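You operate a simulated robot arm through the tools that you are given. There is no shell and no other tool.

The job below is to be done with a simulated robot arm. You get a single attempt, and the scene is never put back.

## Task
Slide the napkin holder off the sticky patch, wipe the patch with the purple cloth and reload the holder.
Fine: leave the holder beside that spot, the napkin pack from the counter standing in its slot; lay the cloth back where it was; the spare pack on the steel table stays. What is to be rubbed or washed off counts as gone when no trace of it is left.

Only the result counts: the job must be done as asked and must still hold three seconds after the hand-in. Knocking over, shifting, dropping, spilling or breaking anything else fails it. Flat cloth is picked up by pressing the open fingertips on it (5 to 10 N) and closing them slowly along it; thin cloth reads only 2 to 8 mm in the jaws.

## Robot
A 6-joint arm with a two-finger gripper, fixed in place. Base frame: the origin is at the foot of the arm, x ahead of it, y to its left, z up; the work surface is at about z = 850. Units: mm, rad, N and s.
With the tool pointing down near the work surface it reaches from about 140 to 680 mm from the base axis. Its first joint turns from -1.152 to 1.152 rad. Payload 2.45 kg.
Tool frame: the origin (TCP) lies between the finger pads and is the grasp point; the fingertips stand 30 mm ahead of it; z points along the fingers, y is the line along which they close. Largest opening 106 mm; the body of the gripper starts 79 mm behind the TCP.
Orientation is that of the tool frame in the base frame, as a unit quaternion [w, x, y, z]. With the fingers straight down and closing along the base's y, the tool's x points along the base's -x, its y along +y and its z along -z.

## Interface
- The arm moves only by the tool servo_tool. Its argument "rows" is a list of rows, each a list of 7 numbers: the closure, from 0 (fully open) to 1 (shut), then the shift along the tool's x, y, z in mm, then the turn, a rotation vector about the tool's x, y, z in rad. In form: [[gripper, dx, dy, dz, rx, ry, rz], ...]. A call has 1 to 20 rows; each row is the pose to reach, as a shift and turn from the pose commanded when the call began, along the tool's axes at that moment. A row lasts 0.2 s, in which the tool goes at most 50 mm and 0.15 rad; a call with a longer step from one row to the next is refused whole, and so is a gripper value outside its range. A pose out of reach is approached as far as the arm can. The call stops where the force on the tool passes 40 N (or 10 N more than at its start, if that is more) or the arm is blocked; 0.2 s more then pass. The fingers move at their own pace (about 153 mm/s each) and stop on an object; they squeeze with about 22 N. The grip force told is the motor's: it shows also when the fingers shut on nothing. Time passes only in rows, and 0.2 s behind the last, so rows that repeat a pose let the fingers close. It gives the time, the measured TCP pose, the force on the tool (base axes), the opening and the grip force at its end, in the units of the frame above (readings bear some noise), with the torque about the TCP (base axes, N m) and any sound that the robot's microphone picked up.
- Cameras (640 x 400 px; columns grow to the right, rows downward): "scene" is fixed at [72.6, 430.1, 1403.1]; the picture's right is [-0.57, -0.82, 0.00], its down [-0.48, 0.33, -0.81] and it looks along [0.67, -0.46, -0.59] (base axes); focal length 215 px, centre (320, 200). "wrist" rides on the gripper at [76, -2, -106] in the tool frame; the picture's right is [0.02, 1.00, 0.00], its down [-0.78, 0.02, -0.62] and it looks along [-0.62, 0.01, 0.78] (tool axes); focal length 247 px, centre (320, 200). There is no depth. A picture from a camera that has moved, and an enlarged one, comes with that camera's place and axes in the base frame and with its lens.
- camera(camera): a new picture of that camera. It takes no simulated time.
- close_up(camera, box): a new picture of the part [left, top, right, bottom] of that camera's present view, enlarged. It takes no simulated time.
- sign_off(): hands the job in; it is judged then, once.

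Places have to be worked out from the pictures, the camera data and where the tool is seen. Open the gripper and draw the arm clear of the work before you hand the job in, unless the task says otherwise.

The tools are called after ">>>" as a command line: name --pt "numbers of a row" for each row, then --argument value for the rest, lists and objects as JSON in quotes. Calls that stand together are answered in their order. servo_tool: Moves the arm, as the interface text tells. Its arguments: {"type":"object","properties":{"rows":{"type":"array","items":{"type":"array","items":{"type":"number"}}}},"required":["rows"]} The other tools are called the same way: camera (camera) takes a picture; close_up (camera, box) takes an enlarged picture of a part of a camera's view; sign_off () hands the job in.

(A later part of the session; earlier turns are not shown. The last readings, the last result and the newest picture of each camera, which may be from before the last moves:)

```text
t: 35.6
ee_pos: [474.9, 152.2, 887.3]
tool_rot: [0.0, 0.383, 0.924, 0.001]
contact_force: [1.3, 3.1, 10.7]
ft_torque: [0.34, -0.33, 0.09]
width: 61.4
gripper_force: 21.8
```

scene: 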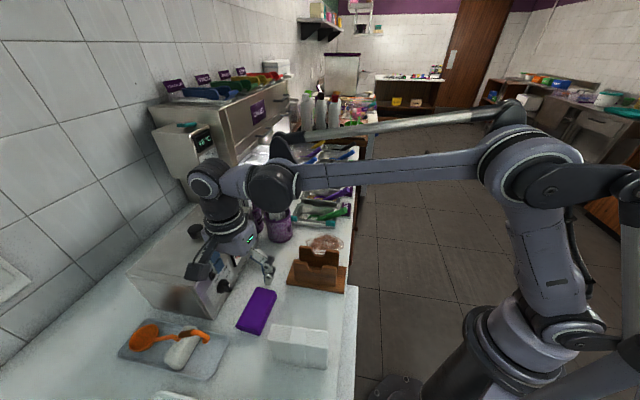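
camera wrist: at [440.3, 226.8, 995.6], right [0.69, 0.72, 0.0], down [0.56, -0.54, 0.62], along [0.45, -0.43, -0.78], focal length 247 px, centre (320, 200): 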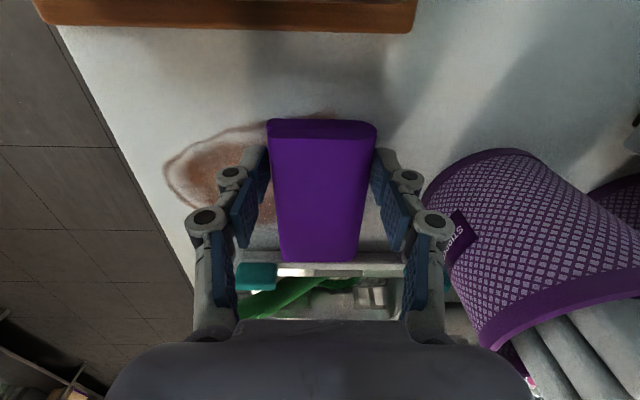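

The force is about 11 N while rubbing. I carry on to the -p end of the patch.

>>> servo_tool --pt "0.5 0 -8 0 0 0 0" --pt "0.5 0 -16 0 0 0 0" --pt "0.5 0 -24 0 0 0 0" --pt "0.5 0 -32 0 0 0 0" --pt "0.5 0 -40 0 0 0 0" --pt "0.5 0 -48 0 0 0 0" --pt "0.5 0 -56 0 0 0 0" --pt "0.5 0 -62 0 0 0 0" --pt "0.5 0 -62 0 0 0 0"

>>> close_up --camera "scene" --box '[200, 160, 400, 285]'

>>> camera --camera "wrist"

```text
t: 37.6
ee_pos: [430.6, 108.4, 887.4]
tool_rot: [0.001, 0.382, 0.924, 0.002]
contact_force: [2.3, 2.8, 5.7]
ft_torque: [0.14, -0.04, 0.0]
width: 61.3
gripper_force: 21.8
```

```text
3.20 times, centred on (300, 222) of scene
camera zoom: at [72.6, 430.1, 1403.1], right [-0.57, -0.82, 0.0], down [-0.48, 0.33, -0.81], along [0.67, -0.46, -0.59], focal length 689 px, centre (384, 128)
```

zoom: 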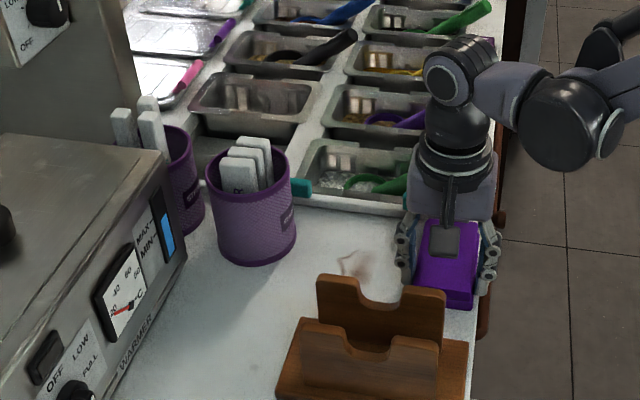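

```text
taken
camera wrist: at [374.9, 161.0, 993.9], right [0.69, 0.72, 0.0], down [0.56, -0.54, 0.62], along [0.45, -0.43, -0.78], focal length 247 px, centre (320, 200)
```

wrist: 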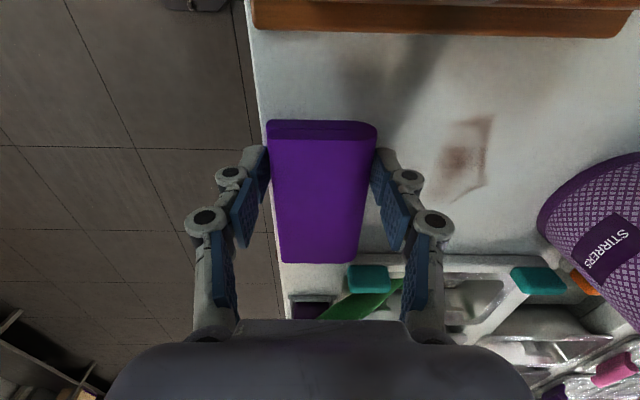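

The patch is mostly gone; a smear remains at about p 450–499, q 200–264. I sweep back over it with a little more pressure, shifted 6 mm toward the holder.

>>> servo_tool --pt "0.5 0 8 0.3 0 0 0" --pt "0.5 2 18 0.3 0 0 0" --pt "0.5 4 28 0.3 0 0 0" --pt "0.5 6 38 0.3 0 0 0" --pt "0.5 6 48 0.3 0 0 0" --pt "0.5 6 56 0.3 0 0 0"

```text
t: 39.0
ee_pos: [466.1, 152.5, 886.5]
tool_rot: [0.002, 0.382, 0.924, 0.001]
contact_force: [-4.8, -6.6, 17.3]
ft_torque: [-0.35, 0.43, 0.08]
width: 61.2
gripper_force: 22.3
```

17 N while rubbing, which is fine. I continue to the far end, to p≈475, and rub back and forth there.

>>> servo_tool --pt "0.5 0 8 0 0 0 0" --pt "0.5 0 16 0 0 0 0" --pt "0.5 0 24 0 0 0 0" --pt "0.5 0 32 0 0 0 0" --pt "0.5 0 38 0 0 0 0" --pt "0.5 0 38 0 0 0 0"

>>> camera --camera "wrist"

```text
t: 40.4
ee_pos: [492.3, 180.5, 887.8]
tool_rot: [0.001, 0.383, 0.924, 0.002]
contact_force: [0.2, -0.1, -0.1]
ft_torque: [0.01, -0.03, -0.01]
width: 61.3
gripper_force: 21.7
```

```text
taken
camera wrist: at [436.6, 232.8, 994.0], right [0.69, 0.72, 0.0], down [0.56, -0.54, 0.62], along [0.45, -0.43, -0.78], focal length 247 px, centre (320, 200)
```

wrist: 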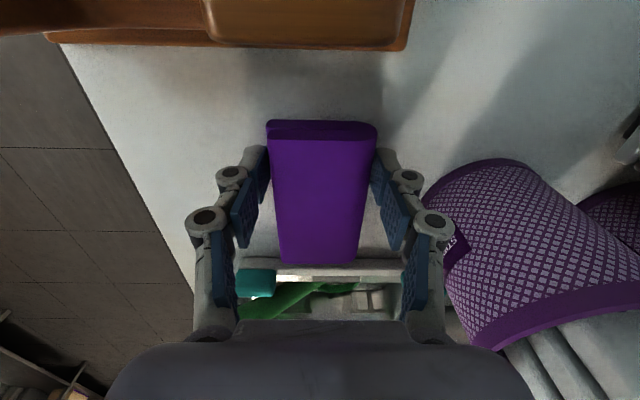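

The pressure is lost again at this far end. I press down here until there is contact.

>>> servo_tool --pt "0.5 0 0 0.6 0 0 0" --pt "0.5 0 0 1.2 0 0 0" --pt "0.5 0 0 1.2 0 0 0"

```text
t: 41.2
ee_pos: [492.4, 180.3, 888.3]
tool_rot: [0.001, 0.382, 0.924, 0.002]
contact_force: [1.9, 2.6, 21.6]
ft_torque: [0.0, -0.1, 0.05]
width: 60.8
gripper_force: 22.3
```

Now 21.6 N of press. I ease slightly and rub short strokes of about 20 mm here.

>>> servo_tool --pt "0.5 0 -6 -0.2 0 0 0" --pt "0.5 0 -14 -0.3 0 0 0" --pt "0.5 0 -22 -0.3 0 0 0" --pt "0.5 0 -14 -0.2 0 0 0" --pt "0.5 0 -6 -0.1 0 0 0" --pt "0.5 0 1 0 0 0 0" --pt "0.5 0 1 0 0 0 0"

```text
t: 42.8
ee_pos: [494.2, 179.3, 886.2]
tool_rot: [0.001, 0.382, 0.924, 0.001]
contact_force: [-5.6, -6.1, 18.2]
ft_torque: [-0.41, 0.39, -0.01]
width: 61.3
gripper_force: 21.8
```

Good contact here at 18 N. I sweep back toward -p, shifting 10 mm to +q to cover the far rim as well.

>>> servo_tool --pt "0.5 -4 -2 0 0 0 0" --pt "0.5 -10 -6 -0.2 0 0 0" --pt "0.5 -10 -16 -0.3 0 0 0" --pt "0.5 -10 -26 -0.4 0 0 0" --pt "0.5 -10 -36 -0.4 0 0 0" --pt "0.5 -10 -46 -0.4 0 0 0" --pt "0.5 -10 -56 -0.4 0 0 0" --pt "0.5 -10 -66 -0.4 0 0 0" --pt "0.5 -10 -76 -0.4 0 0 0" --pt "0.5 -10 -86 -0.4 0 0 0" --pt "0.5 -10 -96 -0.4 0 0 0" --pt "0.5 -10 -100 -0.4 0 0 0"

>>> camera --camera "wrist"

>>> close_up --camera "wrist" --box '[350, 20, 590, 170]'

>>> close_up --camera "scene" --box '[260, 200, 380, 275]'

```text
t: 45.4
ee_pos: [429.7, 103.3, 886.5]
tool_rot: [0.001, 0.382, 0.924, 0.001]
contact_force: [0.4, 1.5, 1.7]
ft_torque: [0.15, -0.05, -0.04]
width: 61.2
gripper_force: 21.7
```

```text
taken
camera wrist: at [373.8, 155.6, 992.9], right [0.69, 0.72, 0.0], down [0.56, -0.54, 0.62], along [0.45, -0.43, -0.78], focal length 247 px, centre (320, 200)
```

wrist: 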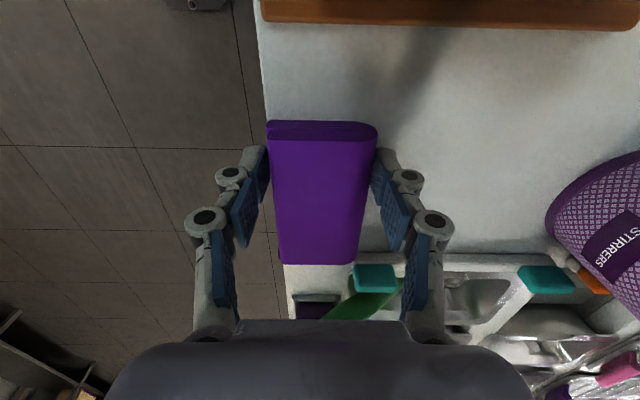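

```text
2.67 times, centred on (470, 95) of wrist
camera zoom: at [373.8, 155.6, 992.9], right [0.69, 0.72, 0.0], down [0.56, -0.54, 0.62], along [0.45, -0.43, -0.78], focal length 659 px, centre (-80, 480)
```

zoom: 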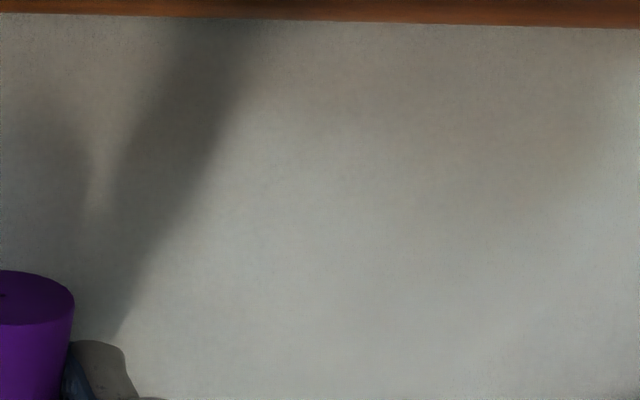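

```text
5.33 times, centred on (320, 238) of scene
camera zoom: at [72.6, 430.1, 1403.1], right [-0.57, -0.82, 0.0], down [-0.48, 0.33, -0.81], along [0.67, -0.46, -0.59], focal length 1148 px, centre (320, 0)
```

zoom: 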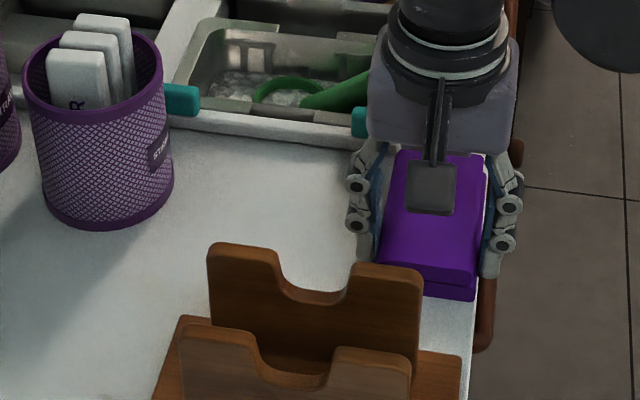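

The visible part of the patch looks clean. I rub once more at this -p end with firmer pressure, then lift to inspect.

>>> servo_tool --pt "0.5 0 3 0.6 0 0 0" --pt "0.5 0 12 0.8 0 0 0" --pt "0.5 0 22 0.8 0 0 0" --pt "0.5 6 28 0.8 0 0 0" --pt "0.5 12 22 0.8 0 0 0" --pt "0.5 12 12 0.8 0 0 0" --pt "0.5 12 3 0.8 0 0 0" --pt "0.5 6 3 0.8 0 0 0" --pt "0.5 4 14 0.8 0 0 0" --pt "0.5 4 26 0.8 0 0 0" --pt "0.5 4 38 0.8 0 0 0" --pt "0.5 4 50 0.8 0 0 0" --pt "0.5 4 60 0.8 0 0 0"

```text
t: 48.2
ee_pos: [470.5, 148.3, 886.6]
tool_rot: [0.0, 0.383, 0.924, 0.003]
contact_force: [-0.1, -0.5, 0.0]
ft_torque: [0.04, 0.0, 0.01]
width: 61.0
gripper_force: 22.0
```

I lift the cloth straight up and move back a little to look at the whole spot.

>>> servo_tool --pt "0.5 0 0 -15 0 0 0" --pt "0.5 0 0 -50 0 0 0" --pt "0.5 0 0 -90 0 0 0" --pt "0.5 0 0 -135 0 0 0" --pt "0.5 45 0 -150 0 0 0" --pt "0.5 90 0 -160 0 0 0" --pt "0.5 90 0 -160 0 0 0"

>>> camera --camera "wrist"

>>> close_up --camera "scene" --box '[260, 200, 380, 275]'

```text
t: 49.8
ee_pos: [407.4, 210.3, 1045.9]
tool_rot: [0.0, 0.383, 0.924, 0.002]
contact_force: [0.4, 0.1, -0.2]
ft_torque: [-0.01, 0.04, 0.02]
width: 61.1
gripper_force: 21.6
```

```text
taken
camera wrist: at [351.2, 264.0, 1152.4], right [0.69, 0.72, 0.0], down [0.56, -0.54, 0.62], along [0.45, -0.43, -0.78], focal length 247 px, centre (320, 200)
```

wrist: 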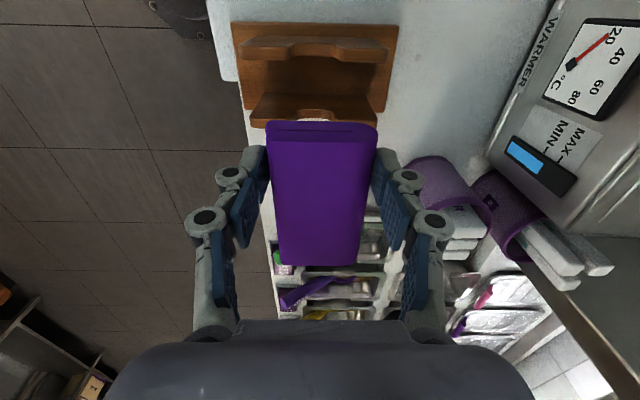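

```text
5.33 times, centred on (320, 238) of scene
camera zoom: at [72.6, 430.2, 1403.1], right [-0.57, -0.82, 0.0], down [-0.48, 0.33, -0.81], along [0.67, -0.46, -0.59], focal length 1148 px, centre (320, 0)
```

zoom: 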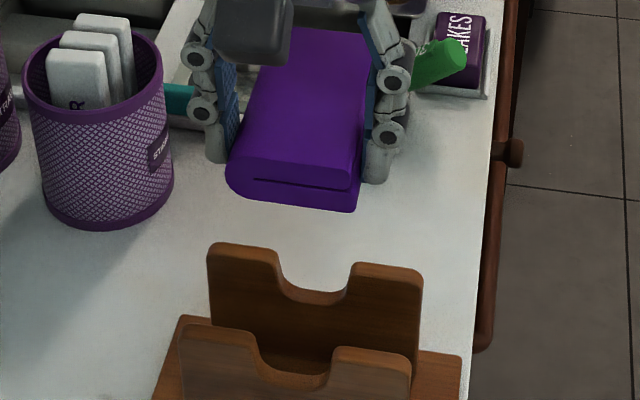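

I want an unobstructed view of the whole spot, so I hover the cloth further to +q, where the camera looks straight down on it.

>>> servo_tool --pt "0.5 -40 0 -10 0 0 0" --pt "0.5 -80 0 -20 0 0 0" --pt "0.5 -126 0 -20 0 0 0" --pt "0.5 -126 0 -20 0 0 0"

>>> camera --camera "wrist"

>>> close_up --camera "wrist" --box '[220, 0, 440, 138]'

>>> close_up --camera "scene" --box '[260, 200, 380, 275]'

```text
t: 50.8
ee_pos: [494.8, 122.1, 1066.7]
tool_rot: [0.001, 0.382, 0.924, 0.002]
contact_force: [0.8, -0.5, -0.7]
ft_torque: [0.05, -0.02, 0.03]
width: 61.0
gripper_force: 21.7
```

```text
taken
camera wrist: at [438.1, 174.8, 1173.0], right [0.69, 0.72, 0.0], down [0.56, -0.54, 0.62], along [0.45, -0.43, -0.78], focal length 247 px, centre (320, 200)
```

wrist: 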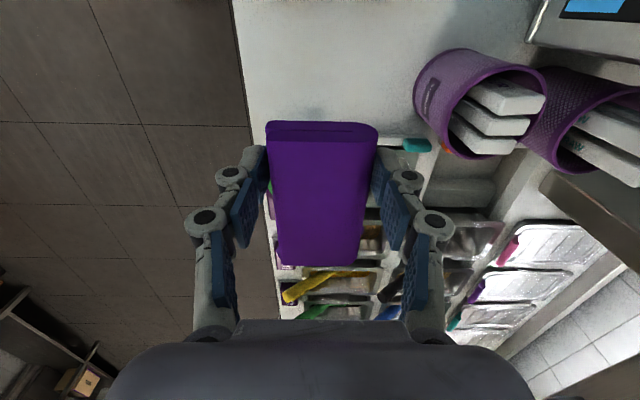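

```text
2.90 times, centred on (330, 69) of wrist
camera zoom: at [438.1, 174.8, 1173.0], right [0.69, 0.72, 0.0], down [0.56, -0.54, 0.62], along [0.45, -0.43, -0.78], focal length 716 px, centre (291, 580)
```

zoom: 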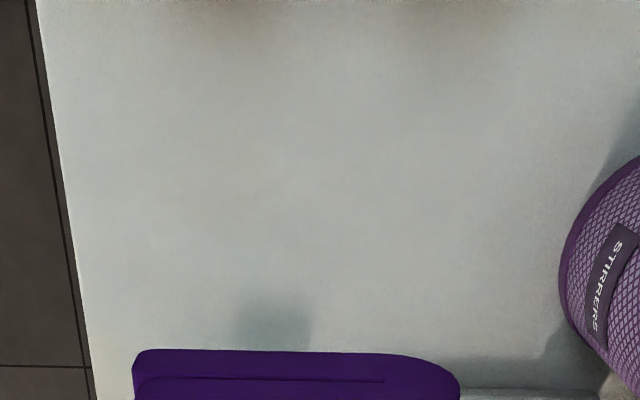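

```text
5.33 times, centred on (320, 238) of scene
camera zoom: at [72.7, 430.1, 1403.1], right [-0.57, -0.82, 0.0], down [-0.48, 0.33, -0.81], along [0.67, -0.46, -0.59], focal length 1148 px, centre (320, 0)
```

zoom: 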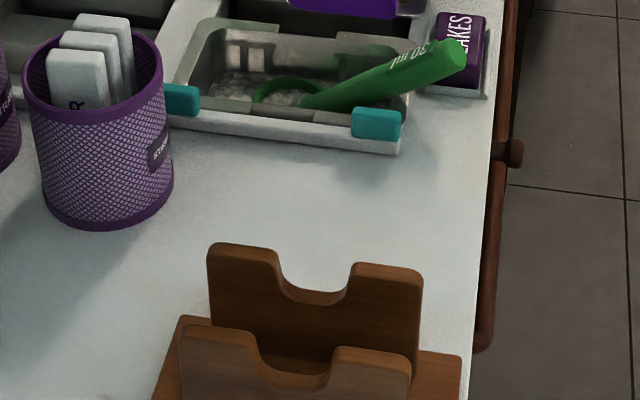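

The spot itself looks clean. Two faint tints appear at the top, near q≈188, so I move back 45 mm to check whether they are marks or only shade from the holder.

>>> servo_tool --pt "0.5 25 0 0 0 0 0" --pt "0.5 45 0 20 0 0 0" --pt "0.5 45 0 20 0 0 0"

>>> close_up --camera "wrist" --box '[220, 0, 440, 138]'

>>> close_up --camera "wrist" --box '[280, 30, 400, 105]'

```text
t: 51.6
ee_pos: [463.9, 156.3, 1046.9]
tool_rot: [0.0, 0.382, 0.924, 0.001]
contact_force: [-0.2, -1.5, -0.2]
ft_torque: [0.0, -0.01, 0.02]
width: 61.1
gripper_force: 21.6
```

```text
2.90 times, centred on (330, 69) of wrist
camera zoom: at [407.5, 208.1, 1152.7], right [0.69, 0.72, 0.0], down [0.56, -0.54, 0.62], along [0.45, -0.43, -0.78], focal length 716 px, centre (291, 580)
```

zoom: 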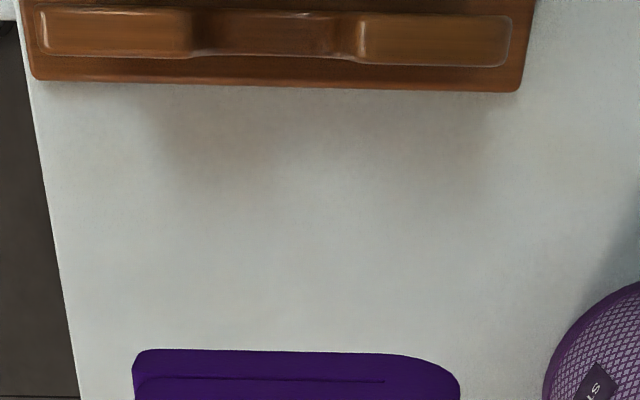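

```text
5.33 times, centred on (340, 68) of wrist
camera zoom: at [407.5, 208.1, 1152.7], right [0.69, 0.72, 0.0], down [0.56, -0.54, 0.62], along [0.45, -0.43, -0.78], focal length 1317 px, centre (213, 907)
```

zoom: 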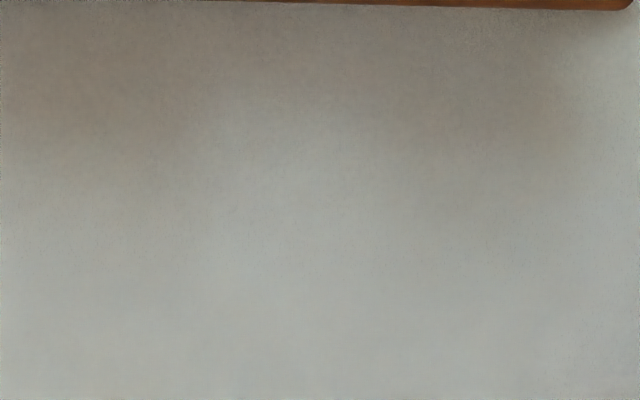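

The tints are only soft shade and bounce from the holder, and the spot is clean. I carry the cloth back high over the counter to its recorded place.

>>> servo_tool --pt "0.5 38 18 0 0 0 0.01" --pt "0.5 78 37 0 0 0 0.02" --pt "0.5 120 57 0 0 0 0.03" --pt "0.5 162 77 0 0 0 0.04" --pt "0.5 204 97 0 0 0 0.05" --pt "0.5 240 115 0 0 0 0.06" --pt "0.5 253.4 120.8 15 0 0 0.06" --pt "0.5 253.4 120.8 50 0 0 0.06" --pt "0.5 253.4 120.8 85 0 0 0.06" --pt "0.5 253.4 120.8 110 0 0 0.06" --pt "0.5 253.4 120.8 110 0 0 0.06"

>>> camera --camera "wrist"

>>> close_up --camera "scene" --box '[180, 250, 340, 350]'

```text
t: 54.0
ee_pos: [369.5, 418.6, 935.4]
tool_rot: [0.001, 0.41, 0.912, 0.002]
contact_force: [0.2, -0.4, -2.4]
ft_torque: [0.01, 0.02, 0.02]
width: 61.2
gripper_force: 21.9
```

```text
taken
camera wrist: at [316.2, 474.1, 1042.4], right [0.73, 0.68, 0.0], down [0.53, -0.58, 0.62], along [0.42, -0.45, -0.78], focal length 247 px, centre (320, 200)
```

wrist: 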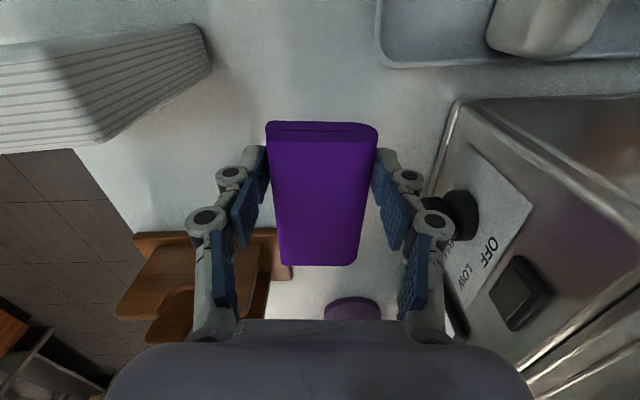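

```text
4.00 times, centred on (260, 300) of scene
camera zoom: at [72.6, 430.1, 1403.1], right [-0.57, -0.82, 0.0], down [-0.48, 0.33, -0.81], along [0.67, -0.46, -0.59], focal length 861 px, centre (560, -200)
```

zoom: 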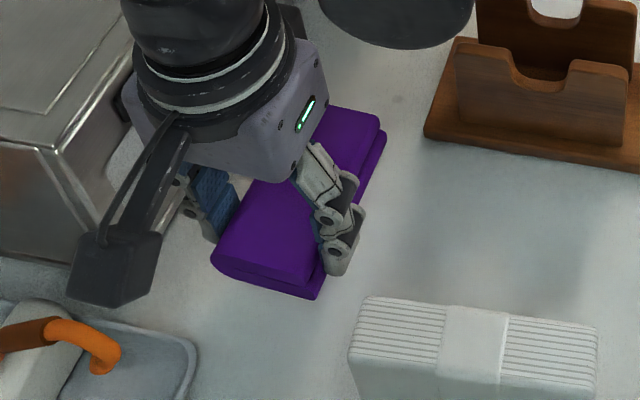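

The pose matches the pick-up pose within 2 mm. I correct that and lower gently.

>>> servo_tool --pt "0.5 1 1.5 12 0 0 0" --pt "0.5 1 1.5 24 0 0 0" --pt "0.5 1 1.5 36 0 0 0" --pt "0.5 1 1.5 42 0 0 0" --pt "0.5 1 1.5 45 0 0 0" --pt "0.5 1 1.5 46 0 0 0"

```text
t: 55.4
ee_pos: [370.2, 420.9, 890.5]
tool_rot: [0.001, 0.41, 0.912, 0.001]
contact_force: [-0.1, -0.6, 0.8]
ft_torque: [-0.02, 0.01, 0.02]
width: 60.9
gripper_force: 21.9
```

No contact yet. I go down in sub-millimetre steps.

>>> servo_tool --pt "0.5 0 0 1 0 0 0" --pt "0.5 0 0 2 0 0 0" --pt "0.5 0 0 2.6 0 0 0" --pt "0.5 0 0 2.6 0 0 0"

```text
t: 56.4
ee_pos: [370.7, 419.4, 888.3]
tool_rot: [0.001, 0.41, 0.912, 0.001]
contact_force: [-0.2, 0.2, -0.4]
ft_torque: [0.04, 0.02, -0.02]
width: 61.0
gripper_force: 22.5
```

Still free of contact, so I lower a little more.

>>> servo_tool --pt "0.5 0 0 0.7 0 0 0" --pt "0.5 0 0 1.4 0 0 0" --pt "0.5 0 0 1.4 0 0 0"

```text
t: 57.2
ee_pos: [370.2, 420.6, 887.0]
tool_rot: [0.0, 0.41, 0.912, 0.002]
contact_force: [-0.3, 0.6, 0.9]
ft_torque: [-0.02, 0.01, -0.02]
width: 61.0
gripper_force: 21.7
```

Nearly down. One more small step.

>>> servo_tool --pt "0.5 0 0 0.6 0 0 0" --pt "0.5 0 0 0.6 0 0 0"

```text
t: 57.8
ee_pos: [370.9, 421.2, 884.8]
tool_rot: [0.0, 0.41, 0.912, 0.002]
contact_force: [-1.7, 1.2, 4.3]
ft_torque: [-0.21, 0.05, -0.03]
width: 61.3
gripper_force: 21.9
```

The cloth rests on the counter with 4 N. I open to about 80 mm, staying clear of the knob, and rise straight up.

>>> servo_tool --pt "0.4 0 0 0 0 0 0" --pt "0.32 0 0 0 0 0 0" --pt "0.245 0 0 0 0 0 0" --pt "0.245 0 0 0 0 0 0" --pt "0.245 0 0 -20 0 0 0" --pt "0.245 0 0 -50 0 0 0" --pt "0.245 0 0 -90 0 0 0" --pt "0.245 0 0 -130 0 0 0" --pt "0.245 0 0 -150 0 0 0" --pt "0.245 0 0 -150 0 0 0"

>>> camera --camera "wrist"

>>> close_up --camera "scene" --box '[180, 250, 340, 350]'

```text
t: 60.0
ee_pos: [368.8, 420.2, 1035.5]
tool_rot: [0.001, 0.409, 0.912, 0.001]
contact_force: [-0.4, -0.2, 0.3]
ft_torque: [0.04, -0.04, -0.01]
width: 80.3
gripper_force: 0.0
```

```text
taken
camera wrist: at [316.4, 476.1, 1142.1], right [0.73, 0.68, 0.0], down [0.53, -0.58, 0.62], along [0.42, -0.45, -0.78], focal length 247 px, centre (320, 200)
```

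wrist: 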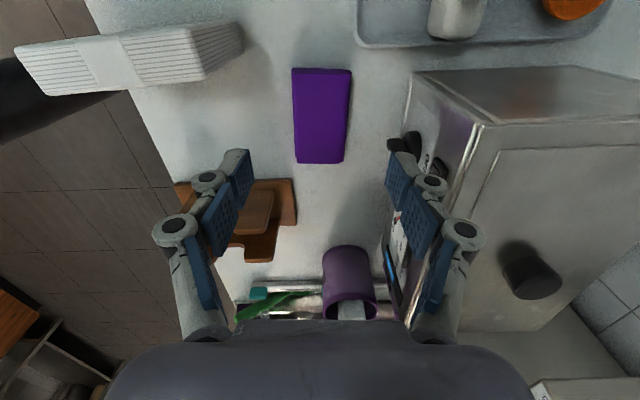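

```text
4.00 times, centred on (260, 300) of scene
camera zoom: at [72.6, 430.1, 1403.1], right [-0.57, -0.82, 0.0], down [-0.48, 0.33, -0.81], along [0.67, -0.46, -0.59], focal length 861 px, centre (560, -200)
```

zoom: 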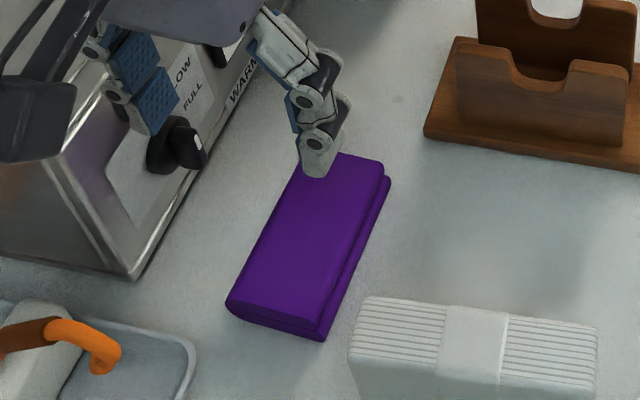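

The cloth lies back at its place within about 3 mm. I rise, turn the jaws back to close along q, and go to look at the napkin pack.

>>> servo_tool --pt "0.2 3 -12 -20 0 0 -0.13" --pt "0.2 6 -25 -40 0 0 -0.26" --pt "0.2 9 -38 -65 0 0 -0.4" --pt "0.2 12 -51 -65 0 0 -0.54" --pt "0.2 15 -64 -65 0 0 -0.68" --pt "0.2 18 -77 -65 0 0 -0.82" --pt "0.2 21 -90 -65 0 0 -0.96" --pt "0.2 24 -103 -65 0 0 -1.1" --pt "0.2 27 -116 -65 0 0 -1.24" --pt "0.2 30 -129 -65 0 0 -1.38" --pt "0.2 34 -145 -65 0 0 -1.51" --pt "0.2 37 -160 -65 0 0 -1.63" --pt "0.2 37 -160 -65 0 0 -1.63"

>>> camera --camera "wrist"

>>> close_up --camera "wrist" --box '[220, 0, 420, 125]'

>>> camera --camera "scene"

```text
t: 62.8
ee_pos: [225.8, 340.8, 1099.9]
tool_rot: [0.002, -0.384, 0.924, 0.0]
contact_force: [0.4, 1.1, -0.2]
ft_torque: [-0.02, 0.0, -0.04]
width: 84.9
gripper_force: 0.1
```

```text
taken
camera wrist: at [171.6, 285.6, 1206.5], right [-0.72, 0.69, 0.0], down [0.54, 0.57, 0.62], along [0.43, 0.45, -0.78], focal length 247 px, centre (320, 200)
```

wrist: 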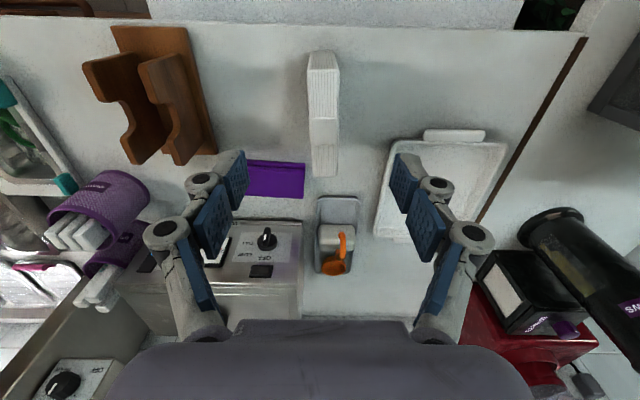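

```text
3.20 times, centred on (320, 62) of wrist
camera zoom: at [171.6, 285.6, 1206.5], right [-0.72, 0.69, 0.0], down [0.54, 0.57, 0.62], along [0.43, 0.45, -0.78], focal length 790 px, centre (320, 640)
```

zoom: 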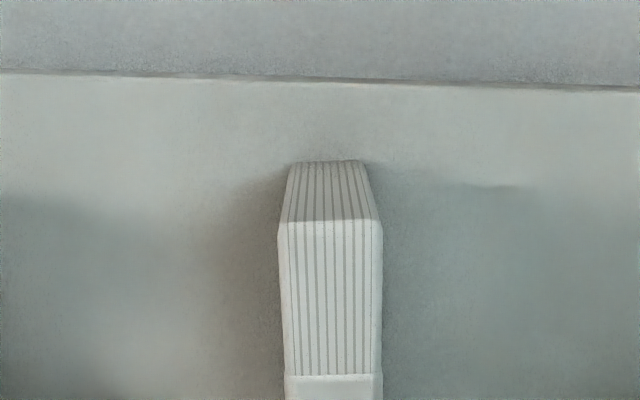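

```text
taken
```

scene: 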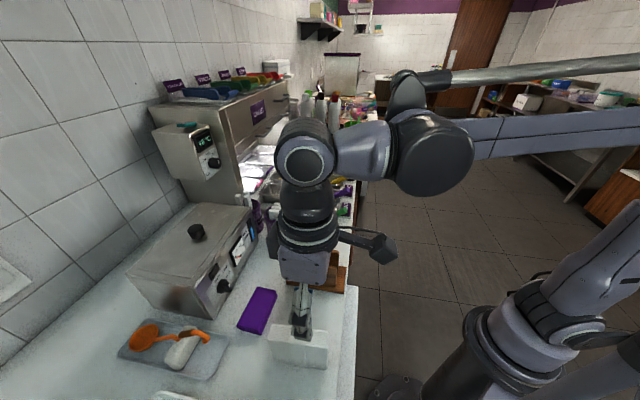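

The pack stands at about p 369–485, q -70 to -104, roughly 29 mm thick, top near z≈960, turned about 2.5°. I align with it and hover just above its middle.

>>> servo_tool --pt "0.35 -9 2 20 0 0 -0.015" --pt "0.35 -18 4 50 0 0 -0.03" --pt "0.35 -26.4 5.2 75 0 0 -0.045" --pt "0.35 -26.4 5.2 88 0 0 -0.045" --pt "0.35 -26.4 5.2 88 0 0 -0.045"

>>> camera --camera "wrist"

>>> close_up --camera "scene" --box '[220, 280, 380, 380]'

```text
t: 64.0
ee_pos: [240.9, 363.4, 1012.2]
tool_rot: [0.002, -0.403, 0.915, 0.001]
contact_force: [0.8, -0.1, 1.1]
ft_torque: [0.0, 0.01, 0.0]
width: 68.8
gripper_force: 0.1
```

```text
taken
camera wrist: at [189.3, 305.5, 1117.6], right [-0.75, 0.66, 0.0], down [0.51, 0.59, 0.62], along [0.41, 0.47, -0.78], focal length 247 px, centre (320, 200)
```

wrist: 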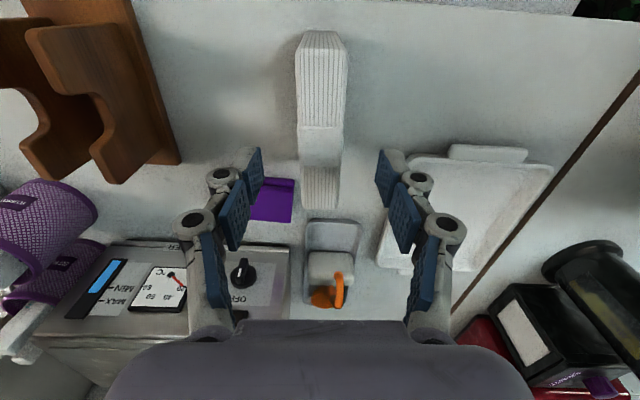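

```text
4.00 times, centred on (300, 330) of scene
camera zoom: at [72.6, 430.1, 1403.1], right [-0.57, -0.82, 0.0], down [-0.48, 0.33, -0.81], along [0.67, -0.46, -0.59], focal length 861 px, centre (400, -320)
```

zoom: 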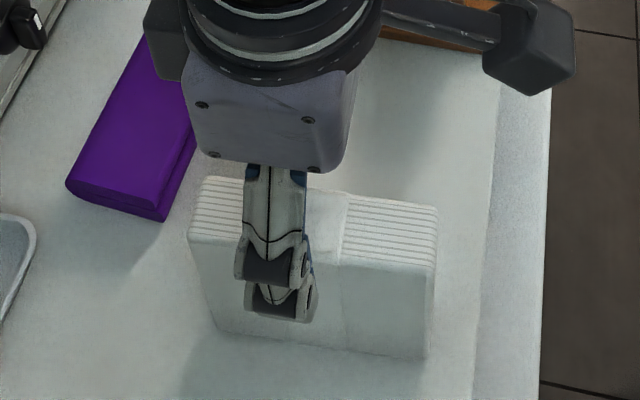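

The fingers straddle the pack with about 19 mm clear on each side. I add a 0.02 rad correction and descend to TCP z≈938, keeping the tips about 45 mm below the pack's top.

>>> servo_tool --pt "0.35 0 0.8 15 0 0 -0.02" --pt "0.35 0 0.8 35 0 0 -0.02" --pt "0.35 0 0.8 55 0 0 -0.02" --pt "0.35 0 0.8 73 0 0 -0.02" --pt "0.35 0 0.8 73 0 0 -0.02"

>>> camera --camera "wrist"

>>> close_up --camera "scene" --box '[220, 280, 380, 380]'

```text
t: 65.2
ee_pos: [238.6, 363.4, 938.8]
tool_rot: [0.001, -0.413, 0.911, 0.001]
contact_force: [0.4, -0.4, -0.3]
ft_torque: [0.02, 0.04, 0.05]
width: 69.1
gripper_force: 0.1
```

```text
taken
camera wrist: at [188.6, 305.5, 1044.4], right [-0.77, 0.64, 0.0], down [0.5, 0.6, 0.62], along [0.4, 0.48, -0.78], focal length 247 px, centre (320, 200)
```

wrist: 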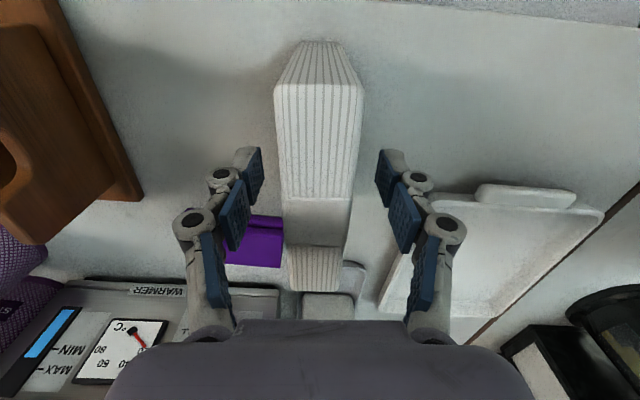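

```text
4.00 times, centred on (300, 330) of scene
camera zoom: at [72.6, 430.1, 1403.1], right [-0.57, -0.82, 0.0], down [-0.48, 0.33, -0.81], along [0.67, -0.46, -0.59], focal length 861 px, centre (400, -320)
```

zoom: 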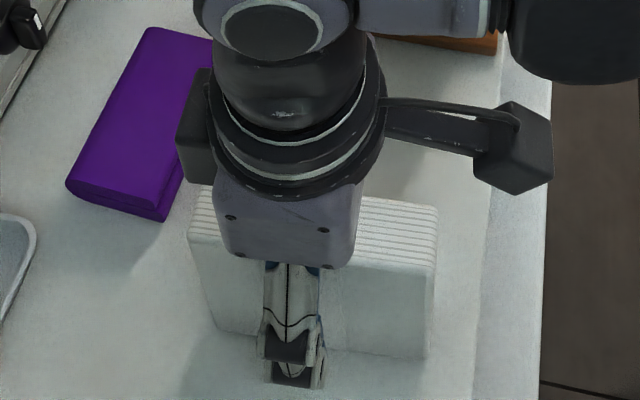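

The pack sits between the fingers about 1.5 mm off centre. I correct that and close slowly.

>>> servo_tool --pt "0.4 0 -1.5 0 0 0 0.01" --pt "0.48 0 -1.5 0 0 0 0.01" --pt "0.55 0 -1.5 0 0 0 0.01" --pt "0.6 0 -1.5 0 0 0 0.01" --pt "0.65 0 -1.5 0 0 0 0.01" --pt "0.7 0 -1.5 0 0 0 0.01" --pt "0.75 0 -1.5 0 0 0 0.01" --pt "0.8 0 -1.5 0 0 0 0.01" --pt "0.8 0 -1.5 0 0 0 0.01"

>>> camera --camera "wrist"

```text
t: 67.2
ee_pos: [240.9, 363.1, 938.8]
tool_rot: [0.002, -0.408, 0.913, 0.0]
contact_force: [-0.2, -0.2, 1.0]
ft_torque: [-0.03, -0.01, 0.02]
width: 29.3
gripper_force: 22.3
```

```text
taken
camera wrist: at [189.6, 305.2, 1045.2], right [-0.76, 0.65, 0.0], down [0.51, 0.59, 0.62], along [0.41, 0.47, -0.78], focal length 247 px, centre (320, 200)
```

wrist: 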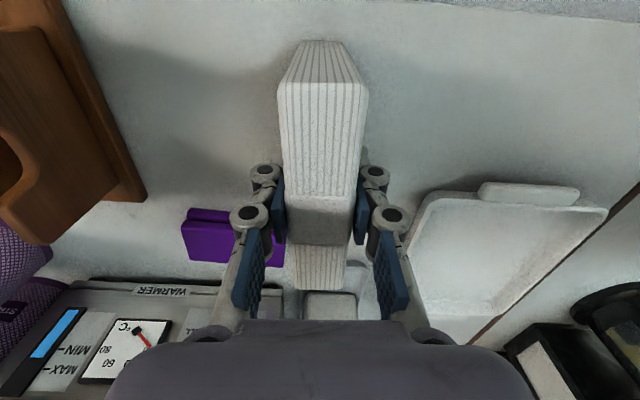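

The pack is held at 29.3 mm with 22 N. I lift it 120 mm straight up.

>>> servo_tool --pt "0.8 0 0 -10 0 0 0" --pt "0.8 0 0 -30 0 0 0" --pt "0.8 0 0 -60 0 0 0" --pt "0.8 0 0 -90 0 0 0" --pt "0.8 0 0 -125 0 0 0.03" --pt "0.8 0 0 -140 0 0 0.055" --pt "0.8 0 0 -140 0 0 0.055"

>>> camera --camera "wrist"

>>> camera --camera "scene"

```text
t: 68.8
ee_pos: [240.5, 363.5, 1078.4]
tool_rot: [0.001, -0.383, 0.924, 0.001]
contact_force: [-0.4, -0.3, -1.2]
ft_torque: [0.04, -0.01, -0.01]
width: 29.2
gripper_force: 22.0
```

```text
taken
camera wrist: at [186.5, 307.8, 1185.7], right [-0.72, 0.69, 0.0], down [0.54, 0.56, 0.62], along [0.43, 0.45, -0.78], focal length 247 px, centre (320, 200)
```

wrist: 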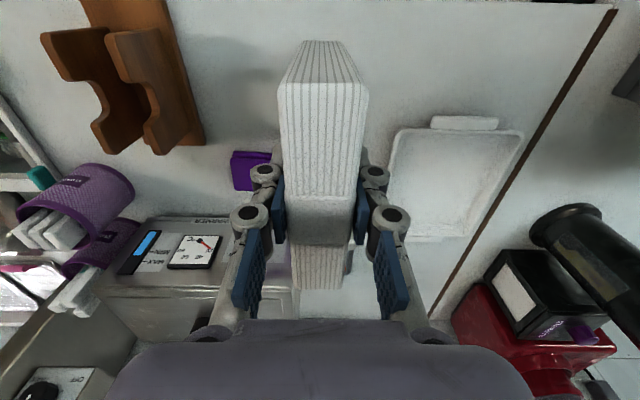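

```text
taken
```

scene: 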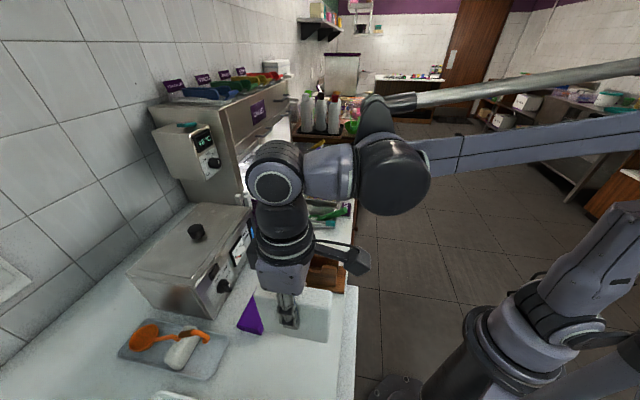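

The pack hangs upright with its bottom near z≈990, above the holder's top at 940. I carry it over the slot.

>>> servo_tool --pt "0.8 -1 -30 0 0 0 0" --pt "0.8 -2 -70 0 0 0 0" --pt "0.8 -3 -112 0 0 0 0" --pt "0.8 -3 -155 0 0 0 0" --pt "0.8 -3 -190 0 0 0 0" --pt "0.8 -3 -206 0 0 0 0" --pt "0.8 -3 -206 0 0 0 0"

>>> camera --camera "wrist"

>>> close_up --camera "scene" --box '[220, 190, 380, 290]'

```text
t: 70.4
ee_pos: [388.7, 218.8, 1078.7]
tool_rot: [0.002, -0.383, 0.924, 0.001]
contact_force: [-0.6, -1.0, -0.6]
ft_torque: [-0.03, 0.04, -0.02]
width: 29.2
gripper_force: 21.9
```

```text
taken
camera wrist: at [334.3, 163.4, 1184.4], right [-0.72, 0.69, 0.0], down [0.54, 0.56, 0.62], along [0.43, 0.45, -0.78], focal length 247 px, centre (320, 200)
```

wrist: 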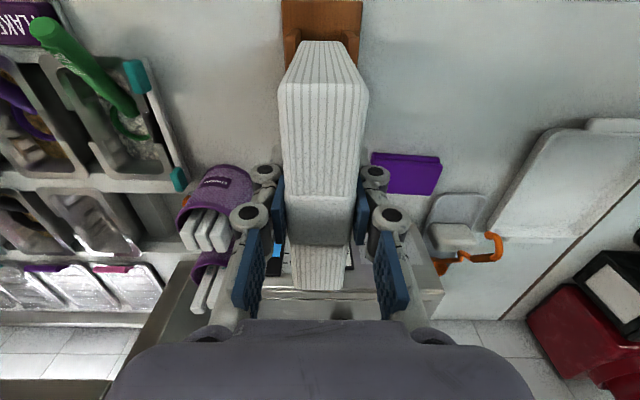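

```text
4.00 times, centred on (300, 240) of scene
camera zoom: at [72.7, 430.1, 1403.1], right [-0.57, -0.82, 0.0], down [-0.48, 0.33, -0.81], along [0.67, -0.46, -0.59], focal length 861 px, centre (400, 40)
```

zoom: 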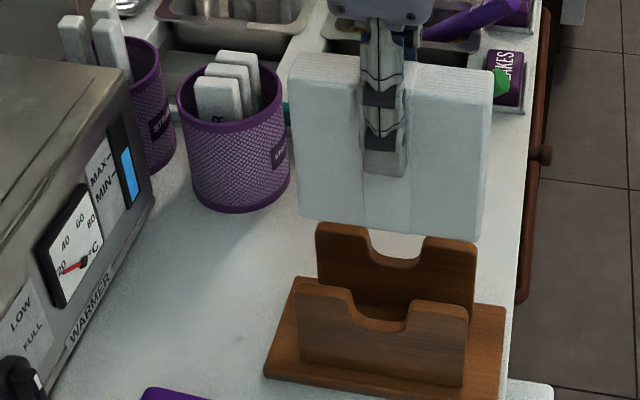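

I look closer at the alignment of the pack over the walls.

>>> close_up --camera "wrist" --box '[260, 0, 388, 80]'

```text
5.00 times, centred on (324, 40) of wrist
camera zoom: at [334.3, 163.4, 1184.4], right [-0.72, 0.69, 0.0], down [0.54, 0.56, 0.62], along [0.43, 0.45, -0.78], focal length 1235 px, centre (300, 1000)
```

zoom: 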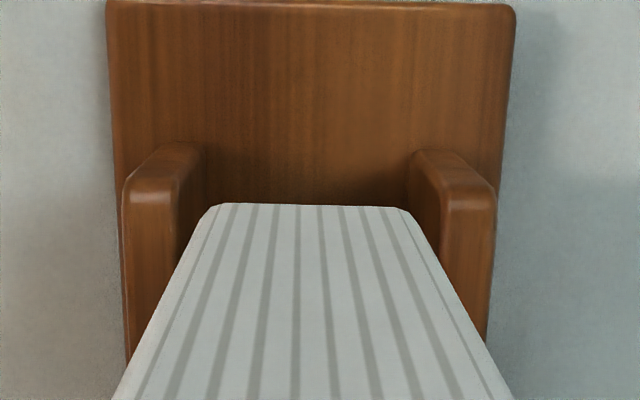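

Pack and slot are both centred at q≈119, with about 8 mm clear on each side, and the fingers fall inside the notches. I lower the pack into the slot to just above the base plate.

>>> servo_tool --pt "0.8 0 0.5 25 0 0 0" --pt "0.8 0 0.5 45 0 0 0" --pt "0.8 0 0.5 65 0 0 0" --pt "0.8 0 0.5 85 0 0 0" --pt "0.8 0 0.5 105 0 0 0" --pt "0.8 0 0.5 120 0 0 0" --pt "0.8 0 0.5 120 0 0 0"

>>> camera --camera "wrist"

>>> close_up --camera "scene" --box '[240, 210, 360, 285]'

```text
t: 72.0
ee_pos: [387.8, 221.7, 959.1]
tool_rot: [0.001, -0.383, 0.924, 0.001]
contact_force: [0.4, -0.1, -0.3]
ft_torque: [0.02, 0.0, 0.02]
width: 28.9
gripper_force: 22.0
```

```text
taken
camera wrist: at [334.7, 165.5, 1065.5], right [-0.72, 0.69, 0.0], down [0.54, 0.56, 0.62], along [0.43, 0.45, -0.78], focal length 247 px, centre (320, 200)
```

wrist: 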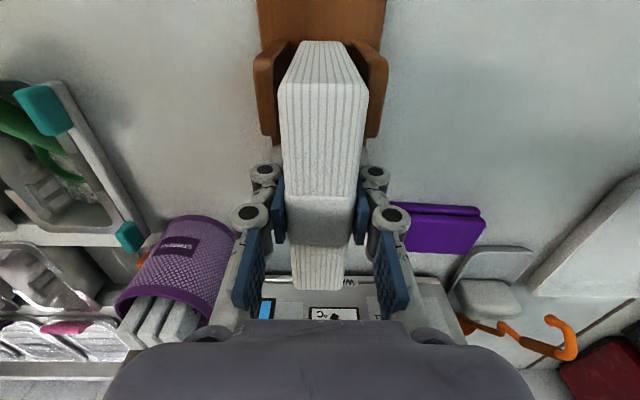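

```text
5.33 times, centred on (300, 248) of scene
camera zoom: at [72.6, 430.1, 1403.1], right [-0.57, -0.82, 0.0], down [-0.48, 0.33, -0.81], along [0.67, -0.46, -0.59], focal length 1148 px, centre (427, -53)
```

zoom: 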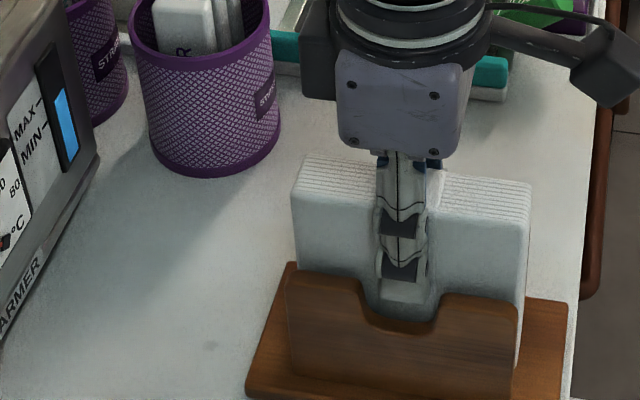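

The pack is inside the slot with about 10 mm still to go. I zoom in on the fingertip and the notch before lowering further.

>>> close_up --camera "scene" --box '[290, 238, 346, 273]'

```text
11.43 times, centred on (318, 256) of scene
camera zoom: at [72.6, 430.1, 1403.1], right [-0.57, -0.82, 0.0], down [-0.48, 0.33, -0.81], along [0.67, -0.46, -0.59], focal length 2461 px, centre (343, -434)
```

zoom: 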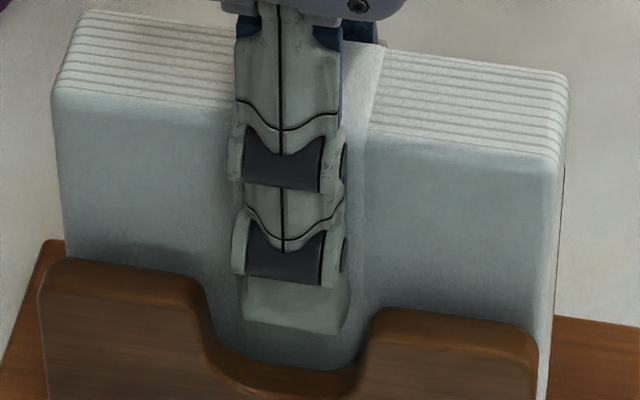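

The fingertip has about 10 mm to the notch floor, nearly the same as the pack's remaining travel. I lower in small steps and watch the force.

>>> servo_tool --pt "0.8 0 0 2 0 0 0" --pt "0.8 0 0 4 0 0 0" --pt "0.8 0 0 6 0 0 0" --pt "0.8 0 0 7.5 0 0 0" --pt "0.8 0 0 7.5 0 0 0"

```text
t: 73.2
ee_pos: [390.1, 221.4, 951.9]
tool_rot: [0.001, -0.383, 0.924, 0.0]
contact_force: [0.3, -0.5, -0.2]
ft_torque: [-0.02, -0.02, 0.0]
width: 29.3
gripper_force: 21.9
```

No contact at 952. I continue by 1 mm steps.

>>> servo_tool --pt "0.8 0 0 0.7 0 0 0" --pt "0.8 0 0 1.4 0 0 0" --pt "0.8 0 0 1.4 0 0 0"

>>> close_up --camera "scene" --box '[290, 238, 346, 273]'

```text
t: 74.0
ee_pos: [388.5, 220.8, 950.5]
tool_rot: [0.002, -0.383, 0.924, 0.001]
contact_force: [-0.7, -1.7, 13.8]
ft_torque: [-0.04, -0.02, 0.01]
width: 29.0
gripper_force: 21.7
```

```text
11.43 times, centred on (318, 256) of scene
camera zoom: at [72.4, 430.0, 1403.2], right [-0.57, -0.82, 0.0], down [-0.48, 0.33, -0.81], along [0.67, -0.46, -0.59], focal length 2461 px, centre (343, -434)
```

zoom: 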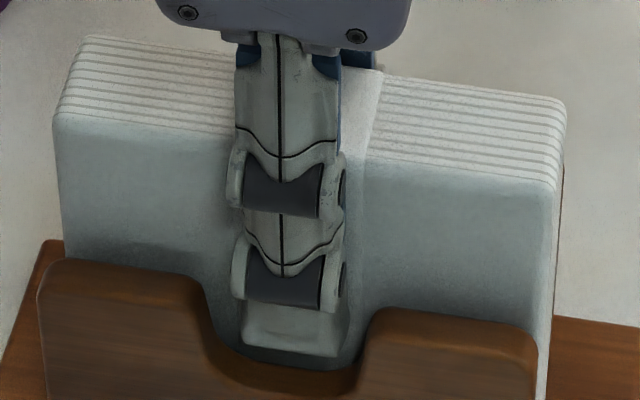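

Contact of 14 N at z≈950 means the pack is standing on the base plate, and the fingertips still clear the notch floor. I ease off and open only to about 45 mm.

>>> servo_tool --pt "0.8 0 0 -0.6 0 0 0" --pt "0.74 0 0 -0.8 0 0 0" --pt "0.7 0 0 -1 0 0 0" --pt "0.66 0 0 -1.5 0 0 0" --pt "0.6 0 0 -2 0 0 0" --pt "0.57 0 0 -2 0 0 0" --pt "0.57 0 0 -2 0 0 0"

>>> camera --camera "wrist"

>>> close_up --camera "scene" --box '[260, 210, 380, 285]'

```text
t: 75.6
ee_pos: [388.9, 220.9, 952.2]
tool_rot: [0.001, -0.383, 0.924, 0.001]
contact_force: [-0.4, 0.1, -1.1]
ft_torque: [0.0, -0.01, 0.03]
width: 45.6
gripper_force: 0.1
```

```text
taken
camera wrist: at [335.4, 165.5, 1058.4], right [-0.72, 0.69, 0.0], down [0.54, 0.56, 0.62], along [0.43, 0.45, -0.78], focal length 247 px, centre (320, 200)
```

wrist: 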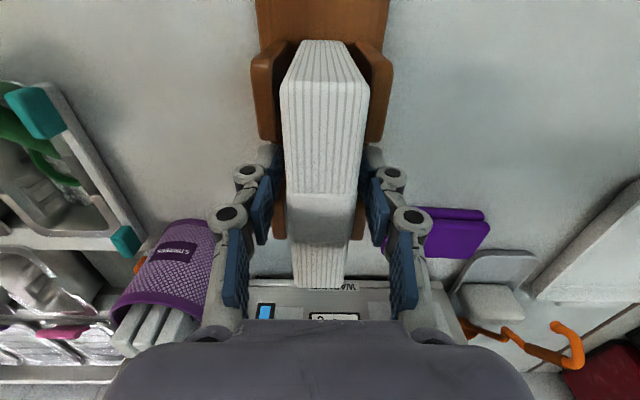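

```text
5.33 times, centred on (320, 248) of scene
camera zoom: at [72.6, 430.1, 1403.1], right [-0.57, -0.82, 0.0], down [-0.48, 0.33, -0.81], along [0.67, -0.46, -0.59], focal length 1148 px, centre (320, -53)
```

zoom: 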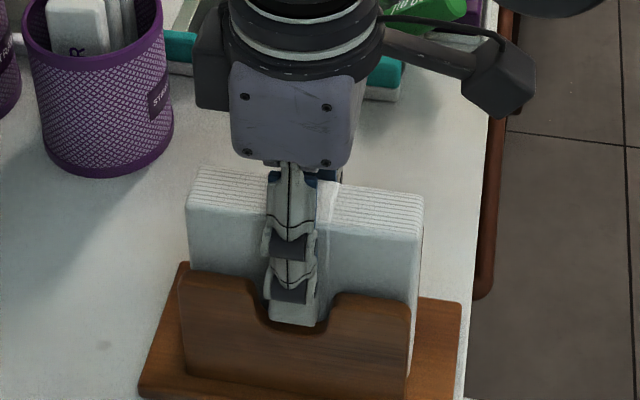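

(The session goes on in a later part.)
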